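You operate a simulated robot arm through the tools that you are given. There is no shell and no other tool. Be economical: measure what you need, move in short steps, check, and stop when the job is done.

The job below is to be done with a simulated robot arm. You get a single attempt, and the scene is never put back.

JOB
Switch the console off and put it and its space card away.
Fine: the card goes in the white box, lid back on; the console in the console holder.
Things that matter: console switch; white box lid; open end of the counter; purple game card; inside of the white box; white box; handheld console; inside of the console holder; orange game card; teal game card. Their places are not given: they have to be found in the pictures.

The check looks at the end state, three seconds after you hand in, the way a careful person would. Anything else that was tipped, shoved, dropped, spilled or broken makes it a failure. A push-on lid holds only when it is set on centred and level and pressed home; a screw cap is set on level and turned clockwise until tight.

ROBOT AND FRAMES
A 7-joint arm with a two-finger parallel gripper, fixed in place. Base frame: the origin is at the foot of the arm, x ahead of it, y to its left, z up; the work surface is at about z = 800. Readings come in mm, degrees, newtons and seconds.
With the tool pointing down near the work surface it reaches from about 240 to 680 mm from the base axis. Its first joint turns from -66.0 to 66.0 degrees. Payload 2.4 kg.
The TCP is the grasp point between the finger pads, 30 mm short of the fingertips. In the tool frame z runs along the fingers and y along their closing line. Largest opening 94 mm; finger width 28, thickness 10; the body of the gripper, 50 by 96 mm, starts 55 mm behind the TCP.
Orientation is told as [roll, pitch, yaw] about the base's x, y, z axes, in that order, counted from this pose: with the fingers straight down and closing along the base's y, the tool's x points along the base's -x, its y along +y and its z along -z.

CONTROLS
- The arm moves only by the tool step_arm. Its argument "steps" is a list of rows, each a list of 3 entries, a list of its own where there are three numbers: the shift along the tool's x, y, z in mm, then the turn, a rotation vector about the tool's x, y, z in degrees, then the closure, from 0 (fully open) to 1 (shut). In form: [[[tx, ty, tz], [ax, ay, az], claw], ...]. A call has 1 to 20 rows; each row is the pose to reach, as a shift and turn from the pose commanded when the call began, along the tool's axes at that moment. Rows are played at 5 a second. More than 50 mm and 8.6 degrees between two rows, or a gripper value outside its range, and nothing of the call is played. A pose out of reach is approached as far as the arm can. The call stops where the force on the tool passes 40 N (or 10 N more than at its start, if that is more) or the arm is blocked; 0.2 s more then pass. Each finger travels about 153 mm/s and halts on what it meets, pressing with about 27 N; the grip force reading is that of the motor and also rises with nothing between the fingers. The clock runs only during rows and for 0.2 s after the last one: add rows that repeat a pose to give the fingers time. It gives the time, the measured TCP pose, the force on the tool (base axes), the opening and the grip force at its end, in the units of the frame above (readings bear some noise).
- Cameras (640 x 400 px; columns grow to the right, rows downward): "scene" is fixed at [31, 485.1, 1451.2]; the picture's right is [-0.74, -0.68, 0.00], its down [-0.42, 0.45, -0.79] and it looks along [0.53, -0.58, -0.62] (base axes); focal length 226 px, centre (320, 200). "wrist" rides on the gripper at [-37, 0, -58] in the tool frame; the picture's right is [0.00, -1.00, 0.00], its down [0.97, 0.00, -0.24] and it looks along [0.24, 0.00, 0.97] (tool axes); focal length 218 px, centre (320, 200).
- get_image(camera): a new picture of that camera. No time passes.
- measure_at(camera, pixels): for up to 12 pixels [column, row] of the newest picture of that camera ("zoom" is the newest enlarged one), the place [x, y, z] in the base frame of the surface seen there, good to about 2 mm, but the place of the scene camera against the robot may be out by one fixed shift of up to 25 mm in any direction. No time passes.
- zoom(camera, box): a new picture of the part [left, top, right, bottom] of that camera's present view, enlarged. No time passes.
- sign_off(): hands the job in; it is judged then, once.

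Go step by step. Measure first, check grasps and placings, and put right what went wrong. The budget is 80 turns and 38 pictures, counting those below and the enlarged ones. Unless the task says otherwise, let go and move clear before handing in, and close with one line.

The tools are called after "Request:" as a command line: name --argument value ..., lists and objects as JSON in quotes. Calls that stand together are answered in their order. step_arm: Moves the arm, as the interface text tells. Its arguments: {"type":"object","properties":{"steps":{"type":"array"}},"required":["steps"]} The other tools are called the same way: get_image (camera) takes a picture; measure_at (camera, pixels) gives the place of the surface under pixels of a picture; zoom (camera, box) takes an enlarged picture of a part of a camera's view; sign_off () hands the job in.

At the start:

```text
t: 0.0
tool_pos: [460.7, 0.6, 1193.8]
tool_rot: [0.0, 0.0, 0.1]
force: [0.3, -0.1, -0.6]
width: 93.8
gripper_force: 0.0
```

scene: 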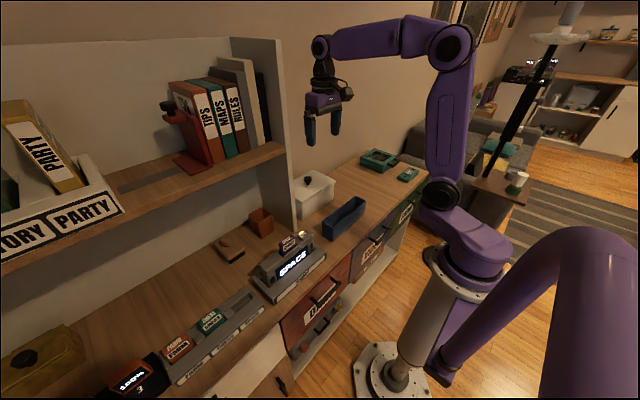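
wrist: 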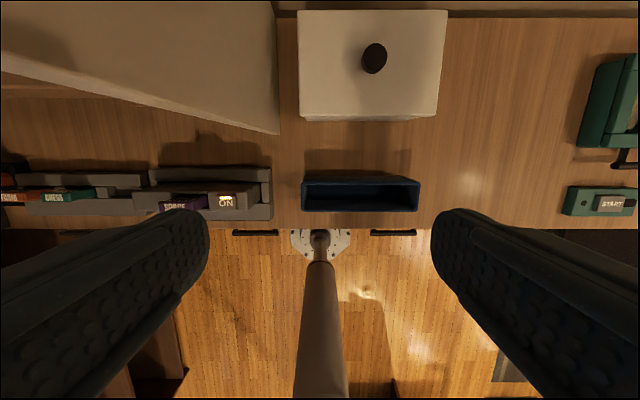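

The scene shows the console with its SPACE screen near (290,262), the white box at (315,195) and a blue tray, probably the console holder, at (343,218). I'll zoom in to see the details.

Request:
zoom --camera "scene" --box '[210, 160, 390, 310]'

Request:
zoom --camera "wrist" --box '[0, 150, 290, 230]'

Request:
measure_at --camera "wrist" --pixels '[[374, 57], [310, 20], [440, 20], [305, 110], [430, 112], [303, 180], [420, 180], [303, 210], [360, 195], [226, 200], [180, 203], [210, 175]]'

```text
2.67 times, centred on (300, 235) of scene
```

zoom: 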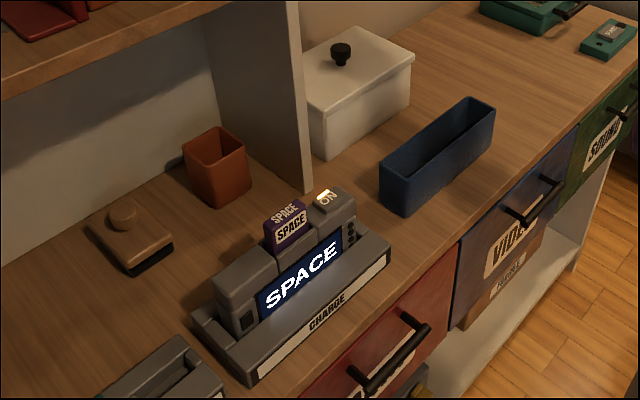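

```text
2.21 times, centred on (145, 190) of wrist
```

zoom: 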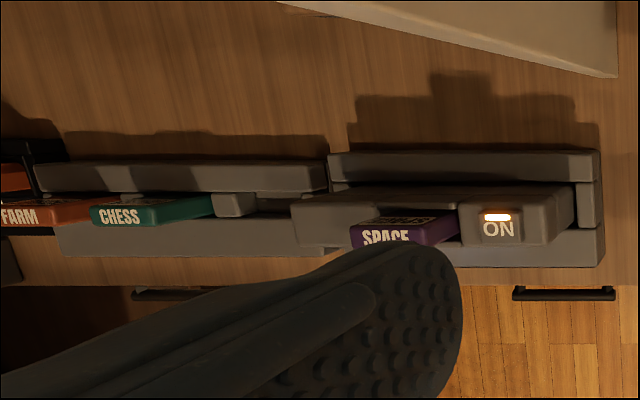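

```text
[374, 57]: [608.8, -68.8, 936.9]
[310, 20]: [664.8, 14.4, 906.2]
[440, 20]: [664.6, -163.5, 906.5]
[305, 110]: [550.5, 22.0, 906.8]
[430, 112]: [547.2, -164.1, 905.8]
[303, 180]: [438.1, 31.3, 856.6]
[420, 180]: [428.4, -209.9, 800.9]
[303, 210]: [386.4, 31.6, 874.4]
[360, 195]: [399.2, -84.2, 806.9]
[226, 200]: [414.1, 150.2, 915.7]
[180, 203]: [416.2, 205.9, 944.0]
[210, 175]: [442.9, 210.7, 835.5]
```

The white box lid spans x 547–665 and y −164 to 22, with the knob top at z 937. The console is around (415,190). I'll check where the shelf sits before moving closer.

Request:
measure_at --camera "wrist" --pixels '[[272, 130], [150, 100], [20, 60], [275, 20], [100, 110], [20, 110], [620, 150], [600, 200], [500, 150], [500, 222]]'

Request:
measure_at --camera "scene" --pixels '[[282, 150], [200, 183], [50, 257], [234, 40], [308, 180], [302, 233]]'

```text
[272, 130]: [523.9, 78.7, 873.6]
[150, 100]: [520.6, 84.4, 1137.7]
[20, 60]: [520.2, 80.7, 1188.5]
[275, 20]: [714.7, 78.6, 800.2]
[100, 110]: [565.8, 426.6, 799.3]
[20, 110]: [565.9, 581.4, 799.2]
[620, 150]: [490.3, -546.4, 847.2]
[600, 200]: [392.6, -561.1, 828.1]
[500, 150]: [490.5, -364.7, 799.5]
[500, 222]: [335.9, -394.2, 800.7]
```

```text
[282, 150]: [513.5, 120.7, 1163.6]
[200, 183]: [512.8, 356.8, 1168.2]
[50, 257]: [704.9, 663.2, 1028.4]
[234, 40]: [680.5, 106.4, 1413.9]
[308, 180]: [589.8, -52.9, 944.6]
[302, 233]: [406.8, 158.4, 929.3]
```

The shelf front is at x≈520 for y>80, so the console, at x≈415, is clear of it. I'm moving to look at it from closer.

Request:
step_arm --steps '[[[15, 35, 20], [0, 0, 0], 0], [[30, 75, 40], [0, 0, 0], 0], [[45, 110, 60], [0, 0, 0], 0], [[60, 145, 85], [0, 0, 0], 0], [[75, 175, 110], [0, 0, 0], 0], [[90, 190, 124], [0, 0, 0], 0], [[90, 190, 124], [0, 0, 0], 0]]'

Request:
get_image --camera "wrist"

```text
t: 1.6
tool_pos: [372.2, 191.3, 1070.3]
tool_rot: [0.0, 0.0, -0.1]
force: [-0.2, -0.9, 0.2]
width: 94.1
gripper_force: 0.1
```

```text
33 pictures are left
```

wrist: 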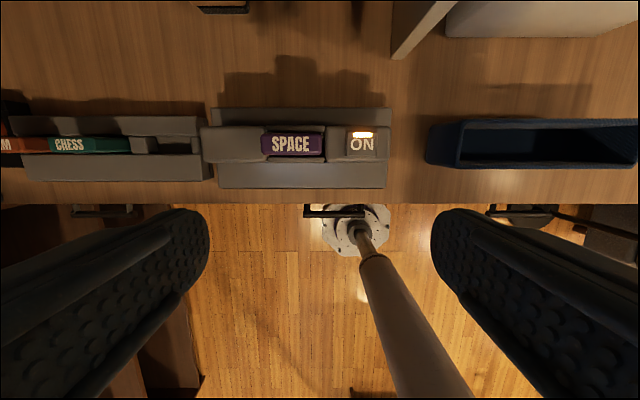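

Request:
zoom --camera "wrist" --box '[190, 90, 410, 200]'

Request:
measure_at --camera "wrist" --pixels '[[362, 136], [362, 147], [350, 145], [290, 135], [264, 145], [320, 145], [290, 153], [210, 145], [385, 145], [245, 145], [335, 145], [300, 175]]'

Request:
measure_at --camera "wrist" --pixels '[[300, 115], [220, 130], [220, 158], [205, 145], [388, 120], [388, 185], [218, 185], [440, 130], [440, 158], [620, 162], [620, 125], [500, 145]]'

```text
2.91 times, centred on (300, 145) of wrist
```

zoom: 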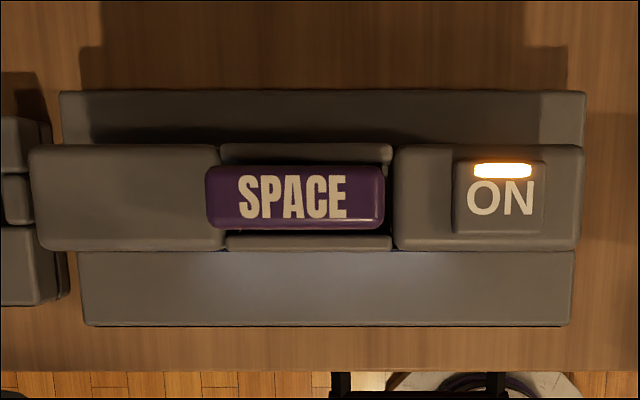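

```text
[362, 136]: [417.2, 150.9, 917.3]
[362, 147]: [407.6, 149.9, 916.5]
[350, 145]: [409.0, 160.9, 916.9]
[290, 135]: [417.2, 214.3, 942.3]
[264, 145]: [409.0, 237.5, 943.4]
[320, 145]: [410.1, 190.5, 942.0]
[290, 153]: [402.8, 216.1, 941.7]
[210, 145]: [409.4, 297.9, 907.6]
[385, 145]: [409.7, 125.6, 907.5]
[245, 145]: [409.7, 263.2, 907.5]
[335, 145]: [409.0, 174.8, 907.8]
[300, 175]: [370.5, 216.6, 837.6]
```

```text
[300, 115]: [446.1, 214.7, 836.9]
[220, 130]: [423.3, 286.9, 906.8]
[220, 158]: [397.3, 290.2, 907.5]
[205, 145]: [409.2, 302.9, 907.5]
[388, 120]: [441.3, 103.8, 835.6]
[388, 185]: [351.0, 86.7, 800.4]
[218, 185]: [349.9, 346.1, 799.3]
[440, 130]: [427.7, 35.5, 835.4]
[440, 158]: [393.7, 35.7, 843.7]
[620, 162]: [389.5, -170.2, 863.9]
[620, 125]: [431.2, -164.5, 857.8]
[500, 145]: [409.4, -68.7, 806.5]
```

The switch is a raised button at about (412,152), top z 917. The console body spans x 394–427 and y 123–303 with its top at 907, and the card top is at 942. I'll shut the fingers and come down above the switch.

Request:
step_arm --steps '[[[-20, -20, 30], [0, 0, 0], 0.5], [[-40, -39, 60], [0, 0, 0], 1], [[-40, -39, 95], [0, 0, 0], 1], [[-40, -39, 112], [0, 0, 0], 1], [[-40, -39, 118], [0, 0, 0], 1], [[-40, -39, 118], [0, 0, 0], 1]]'

Request:
get_image --camera "wrist"

```text
t: 3.0
tool_pos: [410.7, 152.4, 952.9]
tool_rot: [0.0, -0.1, 0.0]
force: [0.0, 0.2, 1.6]
width: 0.0
gripper_force: 27.7
```

```text
31 pictures are left
```

wrist: 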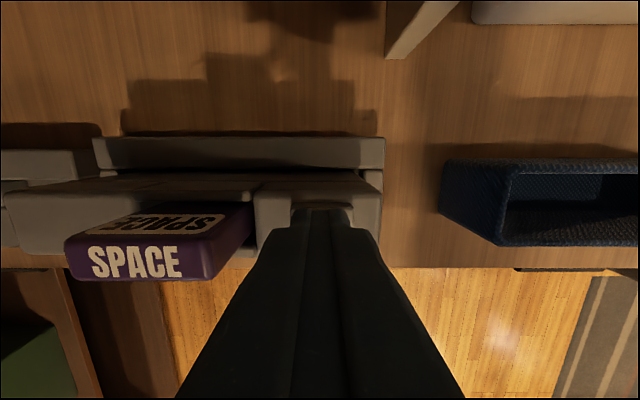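

The shut fingertips are right over the switch, about 6 mm above it. I'll press down in small steps, then lift.

Request:
step_arm --steps '[[[0, 0, 3], [0, 0, 0], 1], [[0, 0, 6], [0, 0, 0], 1], [[0, 0, 8], [0, 0, 0], 1], [[0, 0, 10], [0, 0, 0], 1], [[0, 0, 11], [0, 0, 0], 1]]'

```text
t: 4.2
tool_pos: [410.7, 153.3, 942.0]
tool_rot: [0.0, 0.0, 0.0]
force: [0.9, -1.8, 3.6]
width: 0.0
gripper_force: 26.6
```

The tips went to z 912 with very little force, so the button probably moved. I'll lift and look.

Request:
step_arm --steps '[[[0, 0, -20], [0, 0, 0], 1], [[30, 0, -60], [0, 0, 0], 1], [[40, 30, -90], [0, 0, 0], 0.5], [[40, 39, -107], [0, 0, 0], 0], [[40, 39, -107], [0, 0, 0], 0]]'

Request:
zoom --camera "wrist" --box '[190, 90, 410, 200]'

```text
t: 5.4
tool_pos: [371.6, 193.1, 1048.9]
tool_rot: [-0.1, -0.1, 0.0]
force: [-0.9, 0.2, 0.0]
width: 94.1
gripper_force: 0.0
```

```text
2.91 times, centred on (300, 145) of wrist
```

zoom: 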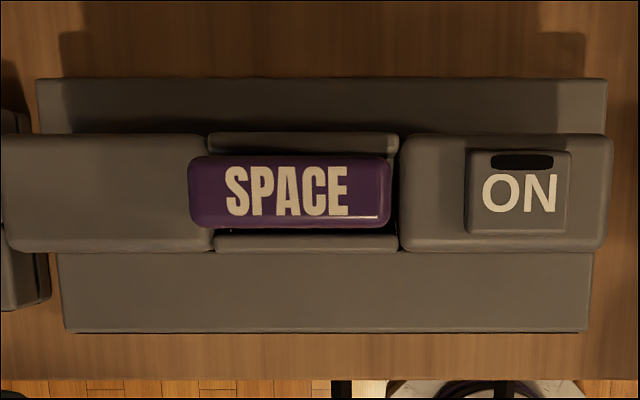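

The LED is dark now, so the console is off. Next I'll go above the white box to look at the knob and lid.

Request:
step_arm --steps '[[[0, -40, -10], [0, 0, 0], 0], [[0, -85, -20], [0, 0, 0], 0], [[0, -130, -30], [0, 0, 0], 0], [[-20, -170, -31], [0, 0, 0], 0], [[-50, -205, -31], [0, 0, 0], 0], [[-85, -235, -31], [0, 0, 0], 0], [[-125, -258, -31], [0, 0, 0], 0], [[-170, -262, -31], [0, 0, 0], 0], [[-170, -262, -31], [0, 0, 0], 0]]'

Request:
get_image --camera "wrist"

```text
t: 7.4
tool_pos: [543.8, -70.9, 1077.7]
tool_rot: [0.1, 0.1, 0.0]
force: [0.7, 0.2, 0.2]
width: 93.9
gripper_force: 0.0
```

```text
29 pictures are left
```

wrist: 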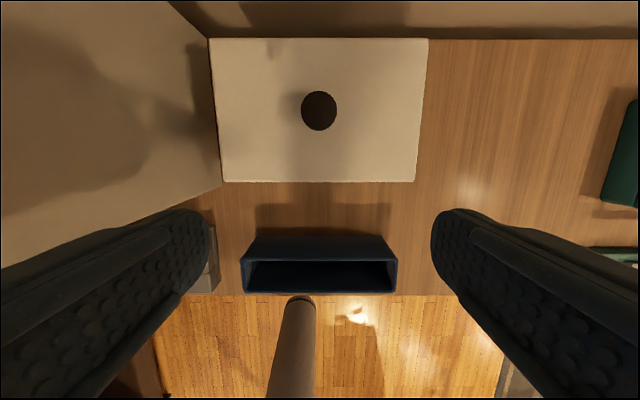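

Request:
measure_at --camera "wrist" --pixels '[[319, 110], [303, 110], [335, 110], [319, 94], [319, 127], [212, 42], [425, 42], [220, 178], [412, 178], [320, 40], [320, 35], [500, 60]]'

Request:
measure_at --camera "wrist" --pixels '[[243, 262], [397, 262], [244, 292], [395, 290], [320, 275], [262, 238], [380, 238], [320, 262], [320, 291], [250, 275], [390, 275]]'

```text
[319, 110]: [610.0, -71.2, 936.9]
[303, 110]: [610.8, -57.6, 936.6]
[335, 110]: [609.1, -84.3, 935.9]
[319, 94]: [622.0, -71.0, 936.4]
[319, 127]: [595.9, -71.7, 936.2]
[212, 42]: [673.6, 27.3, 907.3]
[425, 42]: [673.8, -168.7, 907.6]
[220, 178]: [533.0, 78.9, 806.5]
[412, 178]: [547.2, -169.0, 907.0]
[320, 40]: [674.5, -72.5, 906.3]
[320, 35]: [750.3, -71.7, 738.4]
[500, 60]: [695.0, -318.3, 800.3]
```

```text
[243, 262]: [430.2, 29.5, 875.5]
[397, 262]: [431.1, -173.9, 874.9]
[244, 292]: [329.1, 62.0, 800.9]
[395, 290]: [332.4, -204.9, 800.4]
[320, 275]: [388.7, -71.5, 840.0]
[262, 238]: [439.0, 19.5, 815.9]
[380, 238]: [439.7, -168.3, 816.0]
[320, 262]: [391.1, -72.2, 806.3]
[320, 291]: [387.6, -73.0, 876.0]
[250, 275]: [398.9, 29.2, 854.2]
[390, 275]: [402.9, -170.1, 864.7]
```

The lid is centred at (610,−71) and spans x 547–674, y −169 to 27. The knob is about 28 mm across with its top at 937. I'll descend over the knob and grip it.

Request:
step_arm --steps '[[[-35, 0, 20], [0, 0, 0], 0], [[-66, 0, 50], [0, 0, 0], 0], [[-66, 0, 90], [0, 0, 0], 0], [[-66, 0, 120], [0, 0, 0], 0], [[-66, 0, 136], [0, 0, 0], 0], [[-66, 0, 136], [0, 0, 0], 1], [[-66, 0, 136], [0, 0, 0], 1], [[-66, 0, 136], [0, 0, 0], 1]]'

```text
t: 9.2
tool_pos: [606.9, -71.0, 941.8]
tool_rot: [0.0, 0.0, 0.0]
force: [0.6, 0.5, 0.3]
width: 30.8
gripper_force: 26.8
```

The grip holds at 30.8 mm on the knob. I'll lift straight up slowly.

Request:
step_arm --steps '[[[0, 0, -3], [0, 0, 0], 1], [[0, 0, -6], [0, 0, 0], 1], [[0, 0, -12], [0, 0, 0], 1], [[0, 0, -25], [0, 0, 0], 1], [[0, 0, -50], [0, 0, 0], 1], [[0, 0, -80], [0, 0, 0], 1], [[0, 0, -80], [0, 0, 0], 1]]'

Request:
get_image --camera "scene"

```text
t: 10.8
tool_pos: [607.8, -70.8, 1024.0]
tool_rot: [0.0, 0.0, -0.1]
force: [0.4, 0.2, -0.6]
width: 31.3
gripper_force: 26.4
```

```text
28 pictures are left
```

scene: 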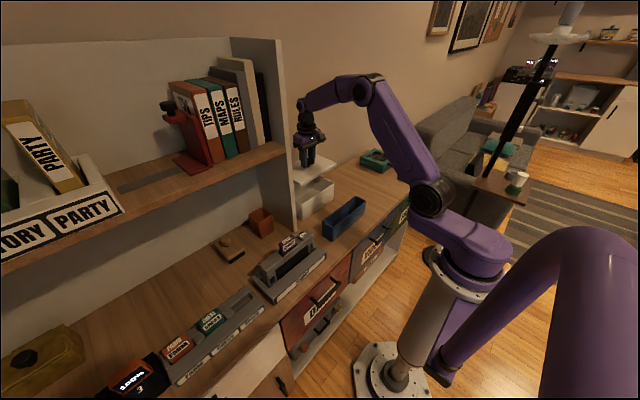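

The lid came off cleanly. I'll carry it to the open counter at about (500,−335).

Request:
step_arm --steps '[[[10, -30, 0], [0, 0, 0], 1], [[25, -70, 0], [0, 0, 0], 1], [[40, -110, 0], [0, 0, 0], 1], [[55, -150, 0], [0, 0, 0], 1], [[75, -190, 0], [0, 0, 0], 1], [[95, -230, 0], [0, 0, 0], 1], [[108, -264, 10], [0, 0, 0], 1], [[108, -264, 50], [0, 0, 0], 1], [[108, -264, 90], [0, 0, 0], 1], [[108, -264, 120], [0, 0, 0], 1], [[108, -264, 120], [0, 0, 0], 1]]'

Request:
zoom --camera "scene" --box '[260, 100, 460, 240]'

Request:
get_image --camera "wrist"

```text
t: 13.2
tool_pos: [500.4, -333.8, 903.2]
tool_rot: [0.0, 0.0, -0.1]
force: [-1.2, 0.8, -1.4]
width: 30.9
gripper_force: 27.5
```

```text
2.86 times, centred on (360, 170) of scene
```

zoom: 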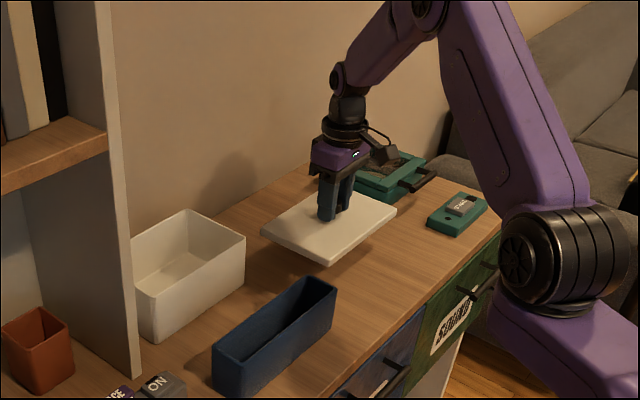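

```text
26 pictures are left
```

wrist: 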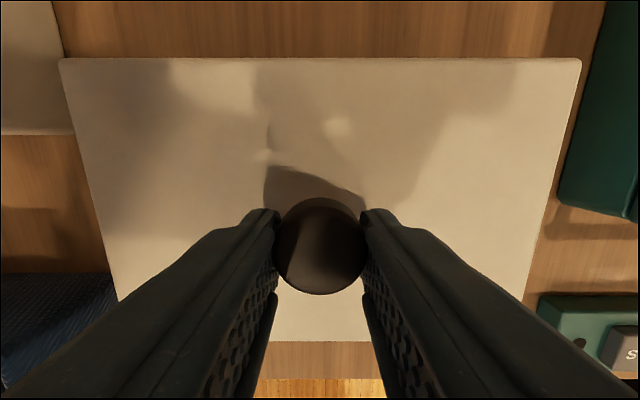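

The lid is level in the air. I'll measure its edges against the green items before lowering it.

Request:
measure_at --camera "wrist" --pixels '[[62, 60], [578, 60], [520, 300], [118, 298], [566, 190], [540, 300], [598, 30], [320, 60], [320, 338], [100, 300]]'

```text
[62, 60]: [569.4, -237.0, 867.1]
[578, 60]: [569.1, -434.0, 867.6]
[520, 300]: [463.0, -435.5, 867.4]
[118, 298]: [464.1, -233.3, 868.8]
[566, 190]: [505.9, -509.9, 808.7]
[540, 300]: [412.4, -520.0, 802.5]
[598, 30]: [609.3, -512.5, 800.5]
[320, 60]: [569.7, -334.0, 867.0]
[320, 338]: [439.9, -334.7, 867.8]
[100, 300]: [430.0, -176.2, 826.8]
```

The lid's right edge (−435) is well clear of the green items (−510). I'll lower it.

Request:
step_arm --steps '[[[0, 0, 25], [0, 0, 0], 1], [[0, 0, 42], [0, 0, 0], 1], [[0, 0, 46], [0, 0, 0], 1], [[0, 0, 48], [0, 0, 0], 1], [[0, 0, 50], [0, 0, 0], 1]]'

```text
t: 14.3
tool_pos: [502.2, -334.1, 859.8]
tool_rot: [-0.1, -0.1, 0.1]
force: [-0.2, -0.2, 5.3]
width: 30.8
gripper_force: 26.9
stopped in row 5: the force on the tool passed its limit (the readings are from after the stop); the commanded pose is now the measured one
```

It touched down at TCP ≈ 857, so the lid is about 23 mm deep including its plug. I'll take another millimetre, then release and rise.

Request:
step_arm --steps '[[[0, 0, 1], [0, 0, 0], 1], [[0, 0, 2], [0, 0, 0], 1], [[0, 0, 2], [0, 0, 0], 1]]'

```text
t: 15.2
tool_pos: [502.6, -335.0, 859.2]
tool_rot: [-0.2, -0.3, 0.1]
force: [-0.4, -0.7, 4.7]
width: 30.6
gripper_force: 27.0
stopped in row 3: the force on the tool passed its limit (the readings are from after the stop); the commanded pose is now the measured one
```

It's resting on the counter. Releasing and rising.

Request:
step_arm --steps '[[[0, 0, 0], [0, 0, 0], 0.6], [[0, 0, 0], [0, 0, 0], 0.4], [[0, 0, -2], [0, 0, 0], 0.3], [[0, 0, -40], [0, 0, 0], 0.3], [[0, 0, -80], [0, 0, 0], 0], [[0, 0, -130], [0, 0, 0], 0], [[30, 0, -180], [0, 0, 0], 0], [[60, 0, -220], [0, 0, 0], 0], [[60, 0, -220], [0, 0, 0], 0]]'

Request:
get_image --camera "wrist"

```text
refused: row 7 steps farther than a row can; nothing moved
```

```text
25 pictures are left
```

wrist: 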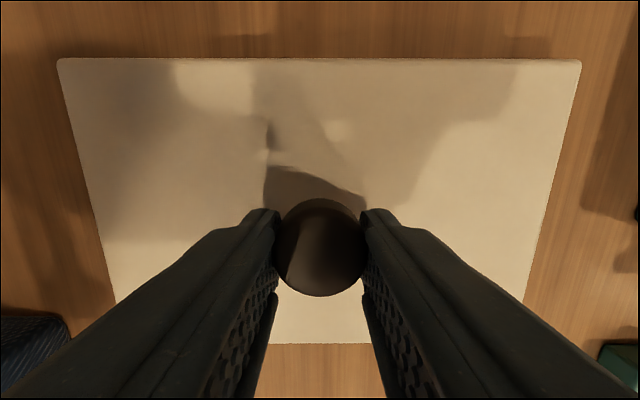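

A step was too long and the call was refused. I'll repeat it with shorter rows.

Request:
step_arm --steps '[[[0, 0, 0], [0, 0, 0], 0.6], [[0, 0, 0], [0, 0, 0], 0.4], [[0, 0, -2], [0, 0, 0], 0.3], [[0, 0, -40], [0, 0, 0], 0.3], [[0, 0, -80], [0, 0, 0], 0], [[0, 0, -120], [0, 0, 0], 0], [[25, 0, -160], [0, 0, 0], 0], [[50, 0, -200], [0, 0, 0], 0], [[50, 0, -200], [0, 0, 0], 0]]'

Request:
get_image --camera "wrist"

```text
t: 17.2
tool_pos: [450.9, -334.8, 1058.4]
tool_rot: [-0.1, -0.2, 0.1]
force: [0.0, -0.1, -0.1]
width: 93.8
gripper_force: 0.1
```

```text
24 pictures are left
```

wrist: 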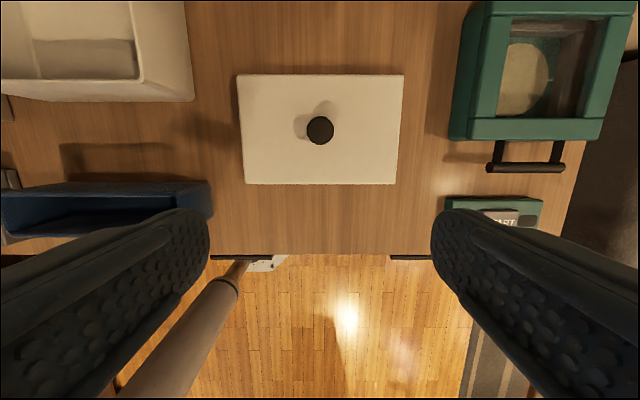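

The lid lies flat at (505,−335) and the box is open. Next is the card: I'll travel back above it at (410,214) with the fingers across its 52 mm width.

Request:
step_arm --steps '[[[5, 46, 0], [0, 0, 0], 0], [[10, 92, 0], [0, 0, 0], 0], [[15, 138, 0], [0, 0, 0], 0], [[20, 184, 0], [0, 0, 0], 0], [[25, 230, 0], [0, 0, 0], 0], [[30, 276, 0], [0, 0, 0], 0], [[35, 322, 0], [0, 0, 0], 0], [[40, 368, 0], [0, 0, 0], 0], [[41, 414, 0], [0, 0, 0], 0], [[41, 460, 0], [0, 0, 0], 0], [[41, 506, 0], [0, 0, 0], 0], [[41, 549, 0], [0, 0, 0], 0], [[41, 549, 30], [0, 0, 0], 0], [[41, 549, 60], [0, 0, 0], 0], [[41, 549, 60], [0, 0, 0], 0]]'

Request:
get_image --camera "wrist"

```text
t: 20.4
tool_pos: [412.2, 215.2, 996.0]
tool_rot: [-0.1, -0.3, 0.1]
force: [-0.3, -0.9, -0.2]
width: 94.0
gripper_force: 0.0
```

```text
23 pictures are left
```

wrist: 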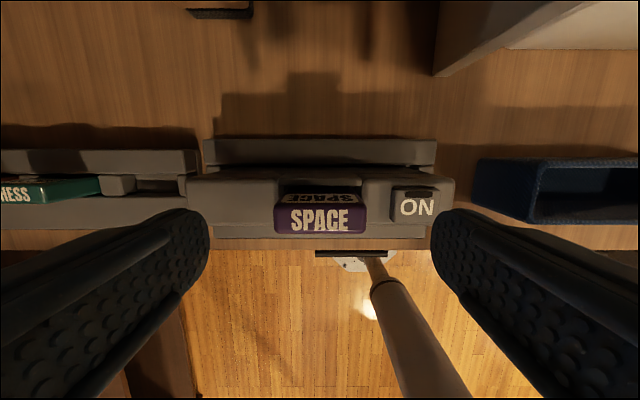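

Request:
measure_at --camera "wrist" --pixels '[[277, 220], [364, 220], [320, 208], [320, 230], [283, 190], [358, 190], [320, 220], [245, 200], [380, 200], [320, 186]]'

```text
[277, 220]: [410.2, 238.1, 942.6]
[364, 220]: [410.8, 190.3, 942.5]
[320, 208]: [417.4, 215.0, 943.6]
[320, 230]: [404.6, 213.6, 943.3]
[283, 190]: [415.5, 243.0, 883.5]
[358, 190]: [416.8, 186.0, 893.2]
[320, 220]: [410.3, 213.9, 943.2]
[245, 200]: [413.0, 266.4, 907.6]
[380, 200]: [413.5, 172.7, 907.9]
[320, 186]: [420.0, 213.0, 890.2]
```

The card spans y 189–240, centred at (410.5,214). A fully open finger would come down on the switch, so I'll narrow the opening to about 68 mm before descending.

Request:
step_arm --steps '[[[1, -1, 10], [0, 0, 0], 0.28], [[1, -1, 25], [0, 0, 0], 0.28], [[1, -1, 40], [0, 0, 0], 0.28], [[1, -1, 50], [0, 0, 0], 0.28], [[1, -1, 55], [0, 0, 0], 0.28], [[1, -1, 55], [0, 0, 0], 0.28]]'

Request:
get_image --camera "wrist"

```text
t: 21.8
tool_pos: [410.5, 214.6, 941.5]
tool_rot: [-0.1, -0.2, 0.1]
force: [-1.0, -0.2, -0.9]
width: 67.5
gripper_force: 0.0
```

```text
22 pictures are left
```

wrist: 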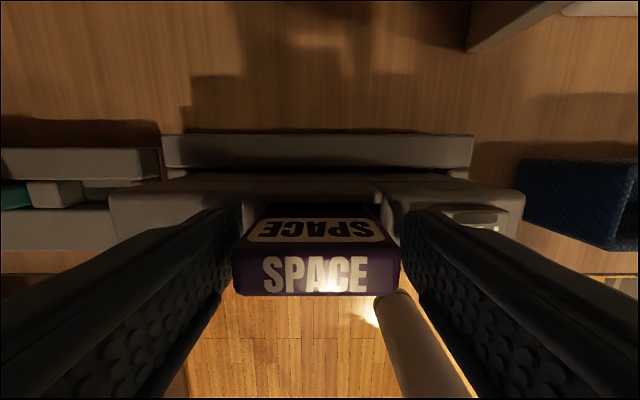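

The fingers straddle the card. Closing, then lifting slowly.

Request:
step_arm --steps '[[[0, 0, 0], [0, 0, 0], 1], [[0, 0, 0], [0, 0, 0], 1], [[0, 0, -3], [0, 0, 0], 1], [[0, 0, -8], [0, 0, 0], 1], [[0, 0, -16], [0, 0, 0], 1], [[0, 0, -30], [0, 0, 0], 1], [[0, 0, -55], [0, 0, 0], 1], [[0, 0, -90], [0, 0, 0], 1], [[0, 0, -110], [0, 0, 0], 1], [[0, 0, -110], [0, 0, 0], 1]]'

Request:
zoom --camera "scene" --box '[210, 160, 390, 310]'

```text
t: 24.0
tool_pos: [409.4, 212.6, 1053.3]
tool_rot: [-0.1, -0.4, 0.0]
force: [0.3, 0.5, 0.3]
width: 53.0
gripper_force: 26.8
```

```text
2.67 times, centred on (300, 235) of scene
```

zoom: 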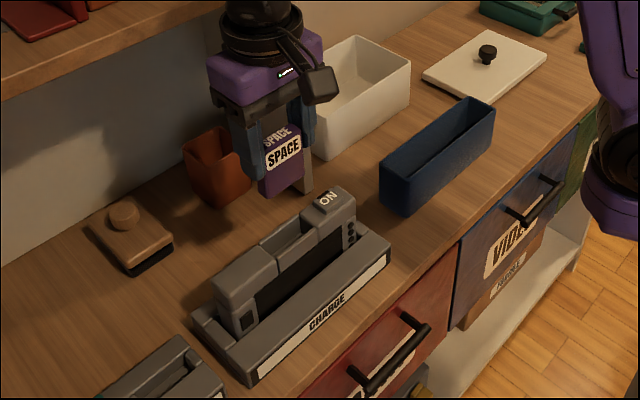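

The card is out whole and the screen is dark. I'll carry it above the open box.

Request:
step_arm --steps '[[[0, -45, 0], [0, 0, 0], 1], [[0, -90, 0], [0, 0, 0], 1], [[0, -135, 0], [0, 0, 0], 1], [[0, -180, 0], [0, 0, 0], 1], [[-15, -220, 0], [0, 0, 0], 1], [[-45, -255, 0], [0, 0, 0], 1], [[-85, -280, 0], [0, 0, 0], 1], [[-130, -283, 0], [0, 0, 0], 1], [[-170, -283, 0], [0, 0, 0], 1], [[-198, -283, 0], [0, 0, 0], 1], [[-198, -283, 20], [0, 0, 0], 1], [[-198, -283, 20], [0, 0, 0], 1]]'

Request:
get_image --camera "wrist"

Request:
zoom --camera "scene" --box '[260, 120, 380, 240]'

```text
t: 26.6
tool_pos: [607.3, -66.5, 1032.2]
tool_rot: [0.0, -0.4, 0.1]
force: [0.2, -0.1, -0.7]
width: 51.8
gripper_force: 26.8
```

```text
20 pictures are left
```

wrist: 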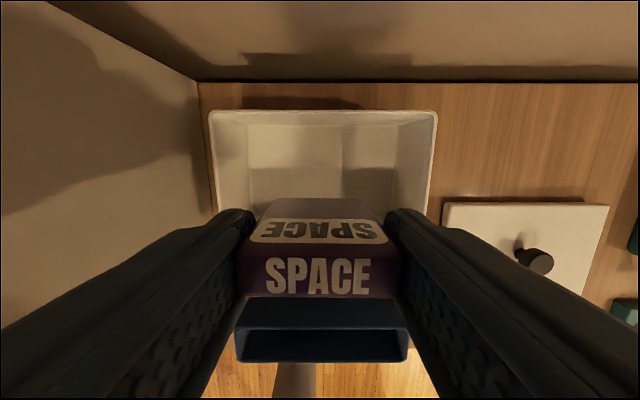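

```text
3.33 times, centred on (320, 180) of scene
```

zoom: 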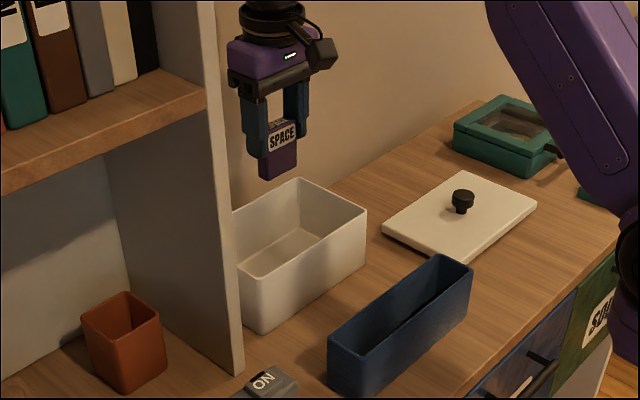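

Request:
measure_at --camera "wrist" --pixels '[[320, 180], [320, 113], [213, 113], [433, 113], [260, 185], [320, 210], [320, 280], [225, 180], [440, 115], [425, 200], [320, 125]]'

Request:
measure_at --camera "zoom" --pixels '[[262, 178], [278, 182], [270, 125], [297, 185], [295, 118], [262, 333], [365, 208], [300, 182]]'

```text
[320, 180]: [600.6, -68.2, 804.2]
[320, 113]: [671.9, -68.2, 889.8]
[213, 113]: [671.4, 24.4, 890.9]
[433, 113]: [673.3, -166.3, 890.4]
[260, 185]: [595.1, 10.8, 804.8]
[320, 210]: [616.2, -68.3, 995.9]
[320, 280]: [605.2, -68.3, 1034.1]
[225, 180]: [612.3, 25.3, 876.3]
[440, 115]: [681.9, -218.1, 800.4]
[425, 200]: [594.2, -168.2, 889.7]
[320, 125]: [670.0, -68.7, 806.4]
```

```text
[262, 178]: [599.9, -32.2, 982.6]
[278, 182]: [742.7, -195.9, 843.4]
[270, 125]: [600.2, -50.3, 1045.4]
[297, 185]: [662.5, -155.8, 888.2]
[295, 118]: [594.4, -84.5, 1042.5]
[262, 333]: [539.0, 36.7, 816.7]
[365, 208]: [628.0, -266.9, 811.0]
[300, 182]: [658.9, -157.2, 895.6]
```

The box rim is at z 890 and the floor at 804.5. The card is about 62 mm tall, so it should touch the floor at TCP ≈ 865. I'll lower it in, ending with small steps.

Request:
step_arm --steps '[[[-2, -3, 40], [0, 0, 0], 1], [[-2, -3, 85], [0, 0, 0], 1], [[-2, -3, 125], [0, 0, 0], 1], [[-2, -3, 150], [0, 0, 0], 1], [[-2, -3, 158], [0, 0, 0], 1], [[-2, -3, 161], [0, 0, 0], 1], [[-2, -3, 164], [0, 0, 0], 1]]'

```text
t: 28.2
tool_pos: [609.7, -72.7, 869.4]
tool_rot: [-0.2, -0.3, 0.1]
force: [0.2, -0.2, 0.4]
width: 51.2
gripper_force: 26.7
```

Request:
step_arm --steps '[[[0, 0, 2], [0, 0, 0], 1], [[0, 0, 4], [0, 0, 0], 1], [[0, 0, 6], [0, 0, 0], 1], [[0, 0, 8], [0, 0, 0], 1]]'

```text
t: 29.2
tool_pos: [611.0, -73.6, 862.3]
tool_rot: [-0.1, -0.5, 0.1]
force: [-0.6, 4.9, 23.8]
width: 55.0
gripper_force: 26.9
```

The card has touched the floor (24 N). I'll open gently and rise, then look.

Request:
step_arm --steps '[[[0, 0, -1], [0, 0, 0], 0.35], [[0, 0, -1], [0, 0, 0], 0.3], [[0, 0, -30], [0, 0, 0], 0.3], [[0, 0, -70], [0, 0, 0], 0.3], [[0, 0, -110], [0, 0, 0], 0.3], [[0, 0, -150], [0, 0, 0], 0.3], [[30, 0, -180], [0, 0, 0], 0.1], [[60, 0, -190], [0, 0, 0], 0], [[60, 0, -190], [0, 0, 0], 0]]'

Request:
get_image --camera "wrist"

```text
t: 31.2
tool_pos: [548.0, -71.1, 1049.9]
tool_rot: [-0.1, -0.2, 0.1]
force: [0.6, 0.7, 0.2]
width: 94.1
gripper_force: 0.1
```

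```text
18 pictures are left
```

wrist: 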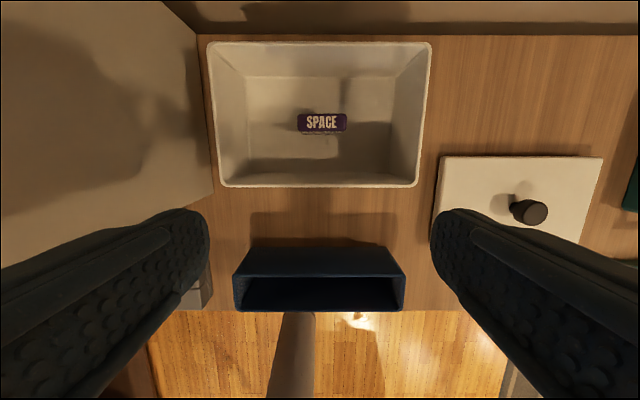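

The card is standing inside the box. I'll measure the box rim and card top precisely so the lid can be centred.

Request:
measure_at --camera "wrist" --pixels '[[210, 44], [429, 44], [223, 182], [414, 183], [320, 43], [320, 184], [214, 100], [424, 100], [322, 122], [320, 188]]'

Request:
measure_at --camera "wrist" --pixels '[[443, 159], [600, 159], [528, 212], [440, 200], [590, 210], [515, 159]]'

```text
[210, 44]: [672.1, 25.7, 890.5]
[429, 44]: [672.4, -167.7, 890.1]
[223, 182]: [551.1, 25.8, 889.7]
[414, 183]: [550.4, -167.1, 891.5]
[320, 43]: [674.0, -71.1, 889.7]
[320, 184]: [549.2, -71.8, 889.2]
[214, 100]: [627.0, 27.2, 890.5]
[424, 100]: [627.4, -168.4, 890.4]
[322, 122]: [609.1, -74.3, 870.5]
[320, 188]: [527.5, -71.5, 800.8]
```

```text
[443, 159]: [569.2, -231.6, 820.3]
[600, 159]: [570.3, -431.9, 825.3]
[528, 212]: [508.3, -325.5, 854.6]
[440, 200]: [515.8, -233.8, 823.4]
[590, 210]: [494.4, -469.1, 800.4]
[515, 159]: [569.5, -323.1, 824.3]
```

Everything matches: the rim is at 890 and the card top at 870, below the lid's plug. Now I'll fetch the lid with the same grasp as before.

Request:
step_arm --steps '[[[8, -44, 0], [0, 0, 0], 0], [[16, -88, 0], [0, 0, 0], 0], [[24, -132, 0], [0, 0, 0], 0], [[32, -176, 0], [0, 0, 0], 0], [[40, -220, 0], [0, 0, 0], 0], [[45.4, -264, 0], [0, 0, 0], 0], [[45.4, -264, 45], [0, 0, 0], 0], [[45.4, -264, 90], [0, 0, 0], 0], [[45.4, -264, 120], [0, 0, 0], 0], [[45.4, -264, 120], [0, 0, 0], 0]]'

Request:
get_image --camera "wrist"

```text
t: 33.4
tool_pos: [502.6, -335.5, 933.1]
tool_rot: [-0.1, -0.2, 0.1]
force: [0.3, -0.6, 0.4]
width: 94.0
gripper_force: 0.0
```

```text
17 pictures are left
```

wrist: 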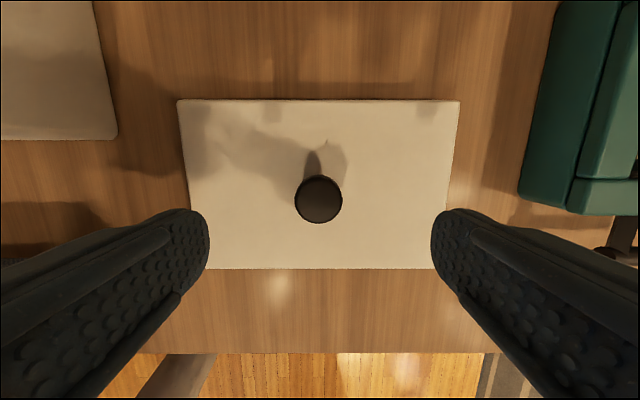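

Request:
measure_at --camera "wrist" --pixels '[[319, 201], [300, 201], [338, 201], [180, 103], [457, 103], [320, 102], [320, 267], [183, 150], [453, 150], [200, 265], [436, 265]]'

```text
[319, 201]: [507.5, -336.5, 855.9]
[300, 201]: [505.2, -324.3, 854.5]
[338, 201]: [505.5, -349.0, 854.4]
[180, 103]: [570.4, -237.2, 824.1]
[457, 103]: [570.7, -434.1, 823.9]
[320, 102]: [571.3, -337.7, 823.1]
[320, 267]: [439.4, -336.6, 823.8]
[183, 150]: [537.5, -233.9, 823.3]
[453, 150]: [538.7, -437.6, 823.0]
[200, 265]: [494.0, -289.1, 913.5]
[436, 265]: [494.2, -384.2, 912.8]
```

The lid is centred at about (506,−336). I'll descend 73 mm onto the knob, close, and lift.

Request:
step_arm --steps '[[[-3, -1, 30], [0, 0, 0], 0], [[-3, -1, 55], [0, 0, 0], 0.3], [[-3, -1, 68], [0, 0, 0], 0.4], [[-3, -1, 73], [0, 0, 0], 0.4], [[-3, -1, 73], [0, 0, 0], 0.4], [[-3, -1, 73], [0, 0, 0], 1], [[-3, -1, 73], [0, 0, 0], 1], [[-3, -1, 73], [0, 0, 0], 1]]'

```text
t: 35.2
tool_pos: [506.5, -336.6, 858.3]
tool_rot: [-0.3, -0.3, 0.1]
force: [-0.6, -0.1, 0.6]
width: 30.9
gripper_force: 27.0
```

Gripped at 30.9 mm. I'll lift and carry it to just above the box.

Request:
step_arm --steps '[[[0, 0, -10], [0, 0, 0], 1], [[0, 0, -40], [0, 0, 0], 1], [[0, 0, -80], [0, 0, 0], 1], [[0, 0, -120], [0, 0, 0], 1], [[0, 0, -140], [0, 0, 0], 1], [[-15, 40, -140], [0, 0, 0], 1], [[-30, 80, -140], [0, 0, 0], 1], [[-45, 120, -140], [0, 0, 0], 1], [[-60, 160, -140], [0, 0, 0], 1], [[-75, 200, -140], [0, 0, 0], 1], [[-90, 235, -140], [0, 0, 0], 1], [[-105, 265.4, -140], [0, 0, 0], 1], [[-105, 265.4, -125], [0, 0, 0], 1], [[-105, 265.4, -110], [0, 0, 0], 1], [[-105, 265.4, -110], [0, 0, 0], 1]]'

Request:
get_image --camera "wrist"

```text
t: 38.4
tool_pos: [611.7, -70.0, 967.0]
tool_rot: [-0.1, -0.2, 0.1]
force: [-1.0, -0.6, -1.1]
width: 30.8
gripper_force: 26.5
```

```text
16 pictures are left
```

wrist: 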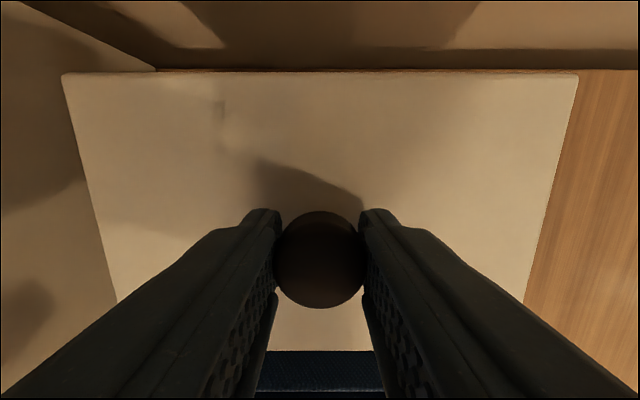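

Request:
measure_at --camera "wrist" --pixels '[[66, 77], [574, 77], [320, 76], [320, 346], [80, 140], [561, 140], [105, 250], [537, 250]]'

```text
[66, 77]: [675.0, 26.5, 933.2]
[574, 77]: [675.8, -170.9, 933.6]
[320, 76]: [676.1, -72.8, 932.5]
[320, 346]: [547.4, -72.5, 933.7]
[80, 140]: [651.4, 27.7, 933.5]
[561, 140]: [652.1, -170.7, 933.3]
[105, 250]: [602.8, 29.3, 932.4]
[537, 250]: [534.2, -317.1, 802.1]
```

The lid centre is at (611.5,−71.5) against the box at (611.5,−70.7), and it is level. I'll shift 0.7 mm and lower about 24 mm.

Request:
step_arm --steps '[[[0, 0.7, 8], [0, 0, 0], 1], [[0, 0.7, 14], [0, 0, 0], 1], [[0, 0.7, 18], [0, 0, 0], 1], [[0, 0.7, 21], [0, 0, 0], 1], [[0, 0.7, 23], [0, 0, 0], 1], [[0, 0.7, 25], [0, 0, 0], 1], [[0, 0.7, 26], [0, 0, 0], 1]]'

```text
t: 40.0
tool_pos: [614.1, -70.6, 942.4]
tool_rot: [-0.1, -0.3, 0.1]
force: [0.4, 0.1, -0.7]
width: 30.5
gripper_force: 27.2
```

There's no contact force yet at 942. I'll keep pressing gently.

Request:
step_arm --steps '[[[0, 0, 1], [0, 0, 0], 1], [[0, 0, 2], [0, 0, 0], 1], [[0, 0, 3], [0, 0, 0], 1], [[0, 0, 4], [0, 0, 0], 1], [[0, 0, 5], [0, 0, 0], 1]]'

```text
t: 41.2
tool_pos: [614.5, -71.2, 940.2]
tool_rot: [-0.1, -0.5, 0.0]
force: [1.7, -0.2, 4.2]
width: 30.8
gripper_force: 27.0
stopped in row 5: the force on the tool passed its limit (the readings are from after the stop); the commanded pose is now the measured one
```

The force limit was reached, so it is probably seated. I'll release, rise and check the lid height and centring.

Request:
step_arm --steps '[[[0, 0, 0], [0, 0, 0], 0.6], [[0, 0, 0], [0, 0, 0], 0.4], [[0, 0, -20], [0, 0, 0], 0.4], [[0, 0, -55], [0, 0, 0], 0.4], [[25, 0, -95], [0, 0, 0], 0.2], [[60, 0, -110], [0, 0, 0], 0], [[60, 0, -110], [0, 0, 0], 0]]'

Request:
get_image --camera "wrist"

Request:
zoom --camera "scene" --box '[270, 150, 370, 240]'

```text
t: 42.8
tool_pos: [552.4, -70.0, 1048.2]
tool_rot: [-0.3, -0.4, 0.1]
force: [-0.1, -0.4, -0.6]
width: 94.2
gripper_force: 0.0
```

```text
15 pictures are left
```

wrist: 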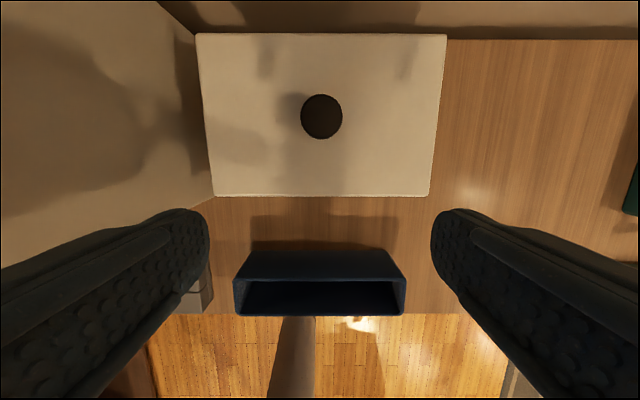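

```text
4.44 times, centred on (320, 195) of scene
```

zoom: 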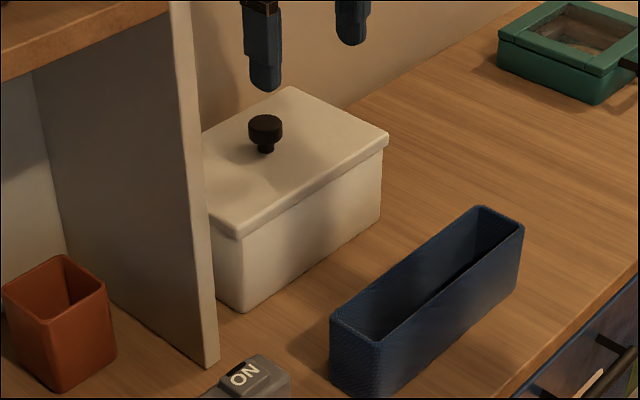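

Request:
measure_at --camera "wrist" --pixels '[[200, 37], [443, 37], [215, 192], [428, 192], [320, 36], [320, 193], [320, 116], [205, 100], [436, 100], [320, 160]]'

```text
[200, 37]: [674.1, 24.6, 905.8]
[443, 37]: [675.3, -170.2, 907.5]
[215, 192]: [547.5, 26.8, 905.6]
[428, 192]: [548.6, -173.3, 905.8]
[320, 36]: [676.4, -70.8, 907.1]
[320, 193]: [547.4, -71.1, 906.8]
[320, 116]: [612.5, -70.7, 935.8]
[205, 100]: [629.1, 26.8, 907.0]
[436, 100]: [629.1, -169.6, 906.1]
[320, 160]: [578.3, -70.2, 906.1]
```

The lid top is at 906–907 everywhere, the same as at the start. To be sure it's home, I'll press the knob top with shut fingers.

Request:
step_arm --steps '[[[-30, 0, 10], [0, 0, 0], 0.5], [[-59, -0.5, 30], [0, 0, 0], 1], [[-59, -0.5, 60], [0, 0, 0], 1], [[-59, -0.5, 74], [0, 0, 0], 1], [[-59, -0.5, 79], [0, 0, 0], 1], [[-59, -0.5, 82], [0, 0, 0], 1], [[-59, -0.5, 84], [0, 0, 0], 1], [[-59, -0.5, 86], [0, 0, 0], 1], [[-59, -0.5, 88], [0, 0, 0], 1], [[-59, -0.5, 90], [0, 0, 0], 1]]'

```text
t: 44.9
tool_pos: [611.9, -73.4, 966.0]
tool_rot: [-0.2, -0.7, 0.0]
force: [-0.4, 0.1, 6.3]
width: 0.0
gripper_force: 26.9
stopped in row 10: the force on the tool passed its limit (the readings are from after the stop); the commanded pose is now the measured one
```

Pressed to the limit with no give, so the lid is home. Now the console: I'll rise, move back over it and turn the gripper 90° so the fingers close along x.

Request:
step_arm --steps '[[[0, 0, -40], [0, 0, 0], 1], [[0, 0, -80], [0, 0, 0], 0.5], [[30, 0, -100], [0, 0, 0], 0], [[75, 0, -110], [0, 0, 0], 0], [[120, 0, -110], [0, 0, 0], 0], [[160, 10, -110], [0, 0, 8], 0], [[195, 35, -110], [0, 0, 16], 0], [[201, 75, -110], [0, 0, 24], 0], [[201, 115, -110], [0, 0, 32], 0], [[201, 155, -110], [0, 0, 40], 0], [[201, 195, -110], [0, 0, 48], 0], [[201, 235, -110], [0, 0, 56], 0], [[201, 265, -110], [0, 0, 64], 0], [[201, 286, -110], [0, 0, 72], 0], [[201, 286, -110], [0, 0, 80], 0], [[201, 286, -110], [0, 0, 88], 0], [[201, 286, -110], [0, 0, 90], 0], [[201, 286, -110], [0, 0, 90], 0]]'

Request:
get_image --camera "wrist"

```text
t: 48.7
tool_pos: [409.4, 214.2, 1073.2]
tool_rot: [0.6, -0.2, -90.0]
force: [0.7, 0.2, -0.5]
width: 94.3
gripper_force: 0.0
```

```text
13 pictures are left
```

wrist: 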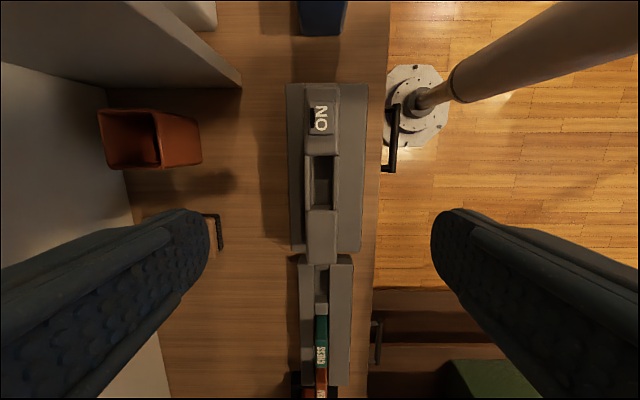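

The gripper is turned. I'll measure the console's edges and the slot lips.

Request:
zoom --camera "wrist" --box '[250, 70, 410, 270]'

Request:
measure_at --camera "wrist" --pixels '[[306, 180], [333, 180], [320, 180], [309, 180], [331, 180], [310, 230], [334, 230], [308, 100], [336, 100], [322, 87], [322, 260], [322, 210]]'

Request:
measure_at --camera "wrist" --pixels '[[350, 180], [297, 180], [336, 180], [304, 230], [338, 230], [304, 100], [340, 100], [322, 145], [290, 180], [362, 180], [337, 260], [340, 85]]'

```text
2.00 times, centred on (330, 170) of wrist
```

zoom: 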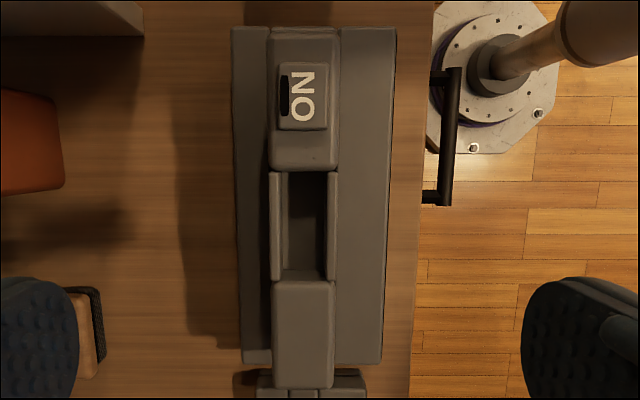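

```text
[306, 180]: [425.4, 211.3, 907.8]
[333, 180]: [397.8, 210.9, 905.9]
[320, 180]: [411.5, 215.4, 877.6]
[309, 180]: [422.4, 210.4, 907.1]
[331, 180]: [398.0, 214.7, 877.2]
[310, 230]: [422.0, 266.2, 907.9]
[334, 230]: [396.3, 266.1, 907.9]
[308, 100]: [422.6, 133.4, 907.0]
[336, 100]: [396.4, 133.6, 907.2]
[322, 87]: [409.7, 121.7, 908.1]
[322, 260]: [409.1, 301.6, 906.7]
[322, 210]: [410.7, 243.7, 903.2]
```

```text
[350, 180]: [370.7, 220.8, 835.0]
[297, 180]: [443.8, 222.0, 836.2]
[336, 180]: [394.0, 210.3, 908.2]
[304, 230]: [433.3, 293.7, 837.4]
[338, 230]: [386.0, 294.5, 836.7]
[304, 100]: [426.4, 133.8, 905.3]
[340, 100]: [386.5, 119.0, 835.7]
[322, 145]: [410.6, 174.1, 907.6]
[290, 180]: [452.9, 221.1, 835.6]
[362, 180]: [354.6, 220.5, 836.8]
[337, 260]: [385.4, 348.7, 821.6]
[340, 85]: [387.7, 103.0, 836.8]
```

The console spans x 393–427 and y 121–303, with full-height lips at 907 beside the slot. I'll descend to TCP 913 at (410,212) and close on it.

Request:
step_arm --steps '[[[-2, 0.6, 40], [0, -0.6, 0], 0], [[-2, 0.6, 80], [0, -0.6, 0], 0], [[-2, 0.6, 120], [0, -0.6, 0], 0], [[-2, 0.6, 150], [0, -0.6, 0], 0], [[-2, 0.6, 160], [0, -0.6, 0], 0], [[-2, 0.6, 160], [0, -0.6, 0], 0]]'

Request:
get_image --camera "wrist"

```text
t: 50.1
tool_pos: [413.4, 211.4, 910.9]
tool_rot: [0.5, -0.8, -90.0]
force: [0.3, 0.9, -0.2]
width: 94.2
gripper_force: 0.1
```

```text
11 pictures are left
```

wrist: 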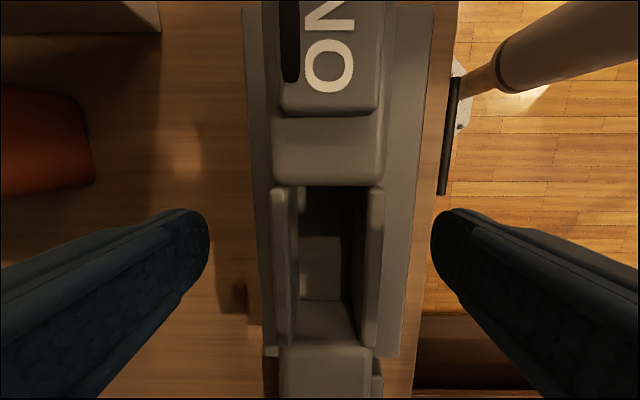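

The TCP is about 3 mm too far in +x (the console's centre is at column ~327) and I tilted about the wrong axis. I'll correct both before gripping.

Request:
step_arm --steps '[[[0, -3, -2], [0.5, 0.7, 0], 0], [[0, -3, -2], [0.5, 0.7, 0], 0], [[0, -3, -2], [0.5, 0.7, 0], 0]]'

```text
t: 50.9
tool_pos: [409.0, 210.9, 914.2]
tool_rot: [-0.1, -0.1, -90.1]
force: [0.5, -0.3, -0.7]
width: 94.0
gripper_force: 0.0
```

The gripper is square and centred now. I'll close and lift slowly.

Request:
step_arm --steps '[[[0, 0.5, 1], [0, 0, 0], 0.5], [[0, 0.5, 1], [0, 0, 0], 1], [[0, 0.5, 1], [0, 0, 0], 1], [[0, 0.5, 1], [0, 0, 0], 1], [[0, 0.5, -3], [0, 0, 0], 1], [[0, 0.5, -10], [0, 0, 0], 1], [[0, 0.5, -25], [0, 0, 0], 1], [[0, 0.5, -50], [0, 0, 0], 1], [[0, 0.5, -90], [0, 0, 0], 1], [[0, 0.5, -110], [0, 0, 0], 1], [[0, 0.5, -110], [0, 0, 0], 1]]'

Request:
zoom --camera "scene" --box '[210, 130, 390, 310]'

```text
t: 53.3
tool_pos: [408.8, 211.5, 1023.9]
tool_rot: [0.0, -0.2, -90.0]
force: [0.7, -0.2, -2.8]
width: 35.5
gripper_force: 26.4
```

```text
2.22 times, centred on (300, 220) of scene
```

zoom: 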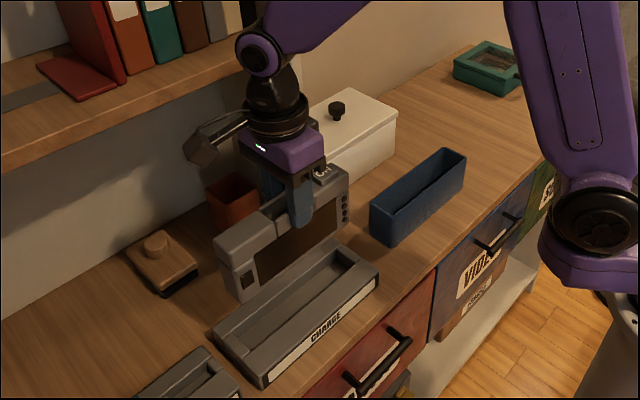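

The console is up and level. I'll measure its top and bottom edges to get its height.

Request:
measure_at --camera "zoom" --pixels '[[224, 243], [236, 296], [232, 262], [241, 298], [346, 172], [344, 228], [342, 236], [375, 205], [400, 238]]'

```text
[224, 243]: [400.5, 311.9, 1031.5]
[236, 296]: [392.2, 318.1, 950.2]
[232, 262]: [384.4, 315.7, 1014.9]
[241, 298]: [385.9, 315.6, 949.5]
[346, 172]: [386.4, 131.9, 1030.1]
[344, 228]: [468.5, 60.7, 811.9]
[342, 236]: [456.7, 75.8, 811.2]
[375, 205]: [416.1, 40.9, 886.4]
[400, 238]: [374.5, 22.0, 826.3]
```

Console height is about 83 mm, so it will stand about 14 mm proud of the holder's 875 rim. I need the holder's rim and interior accurately, so I'll zoom the scene view on it and use the lid corners to calibrate the shift.

Request:
zoom --camera "scene" --box '[290, 165, 380, 245]'

```text
5.00 times, centred on (335, 205) of scene
```

zoom: 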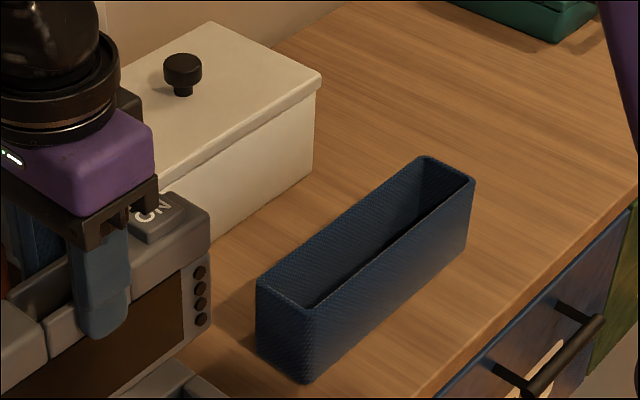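

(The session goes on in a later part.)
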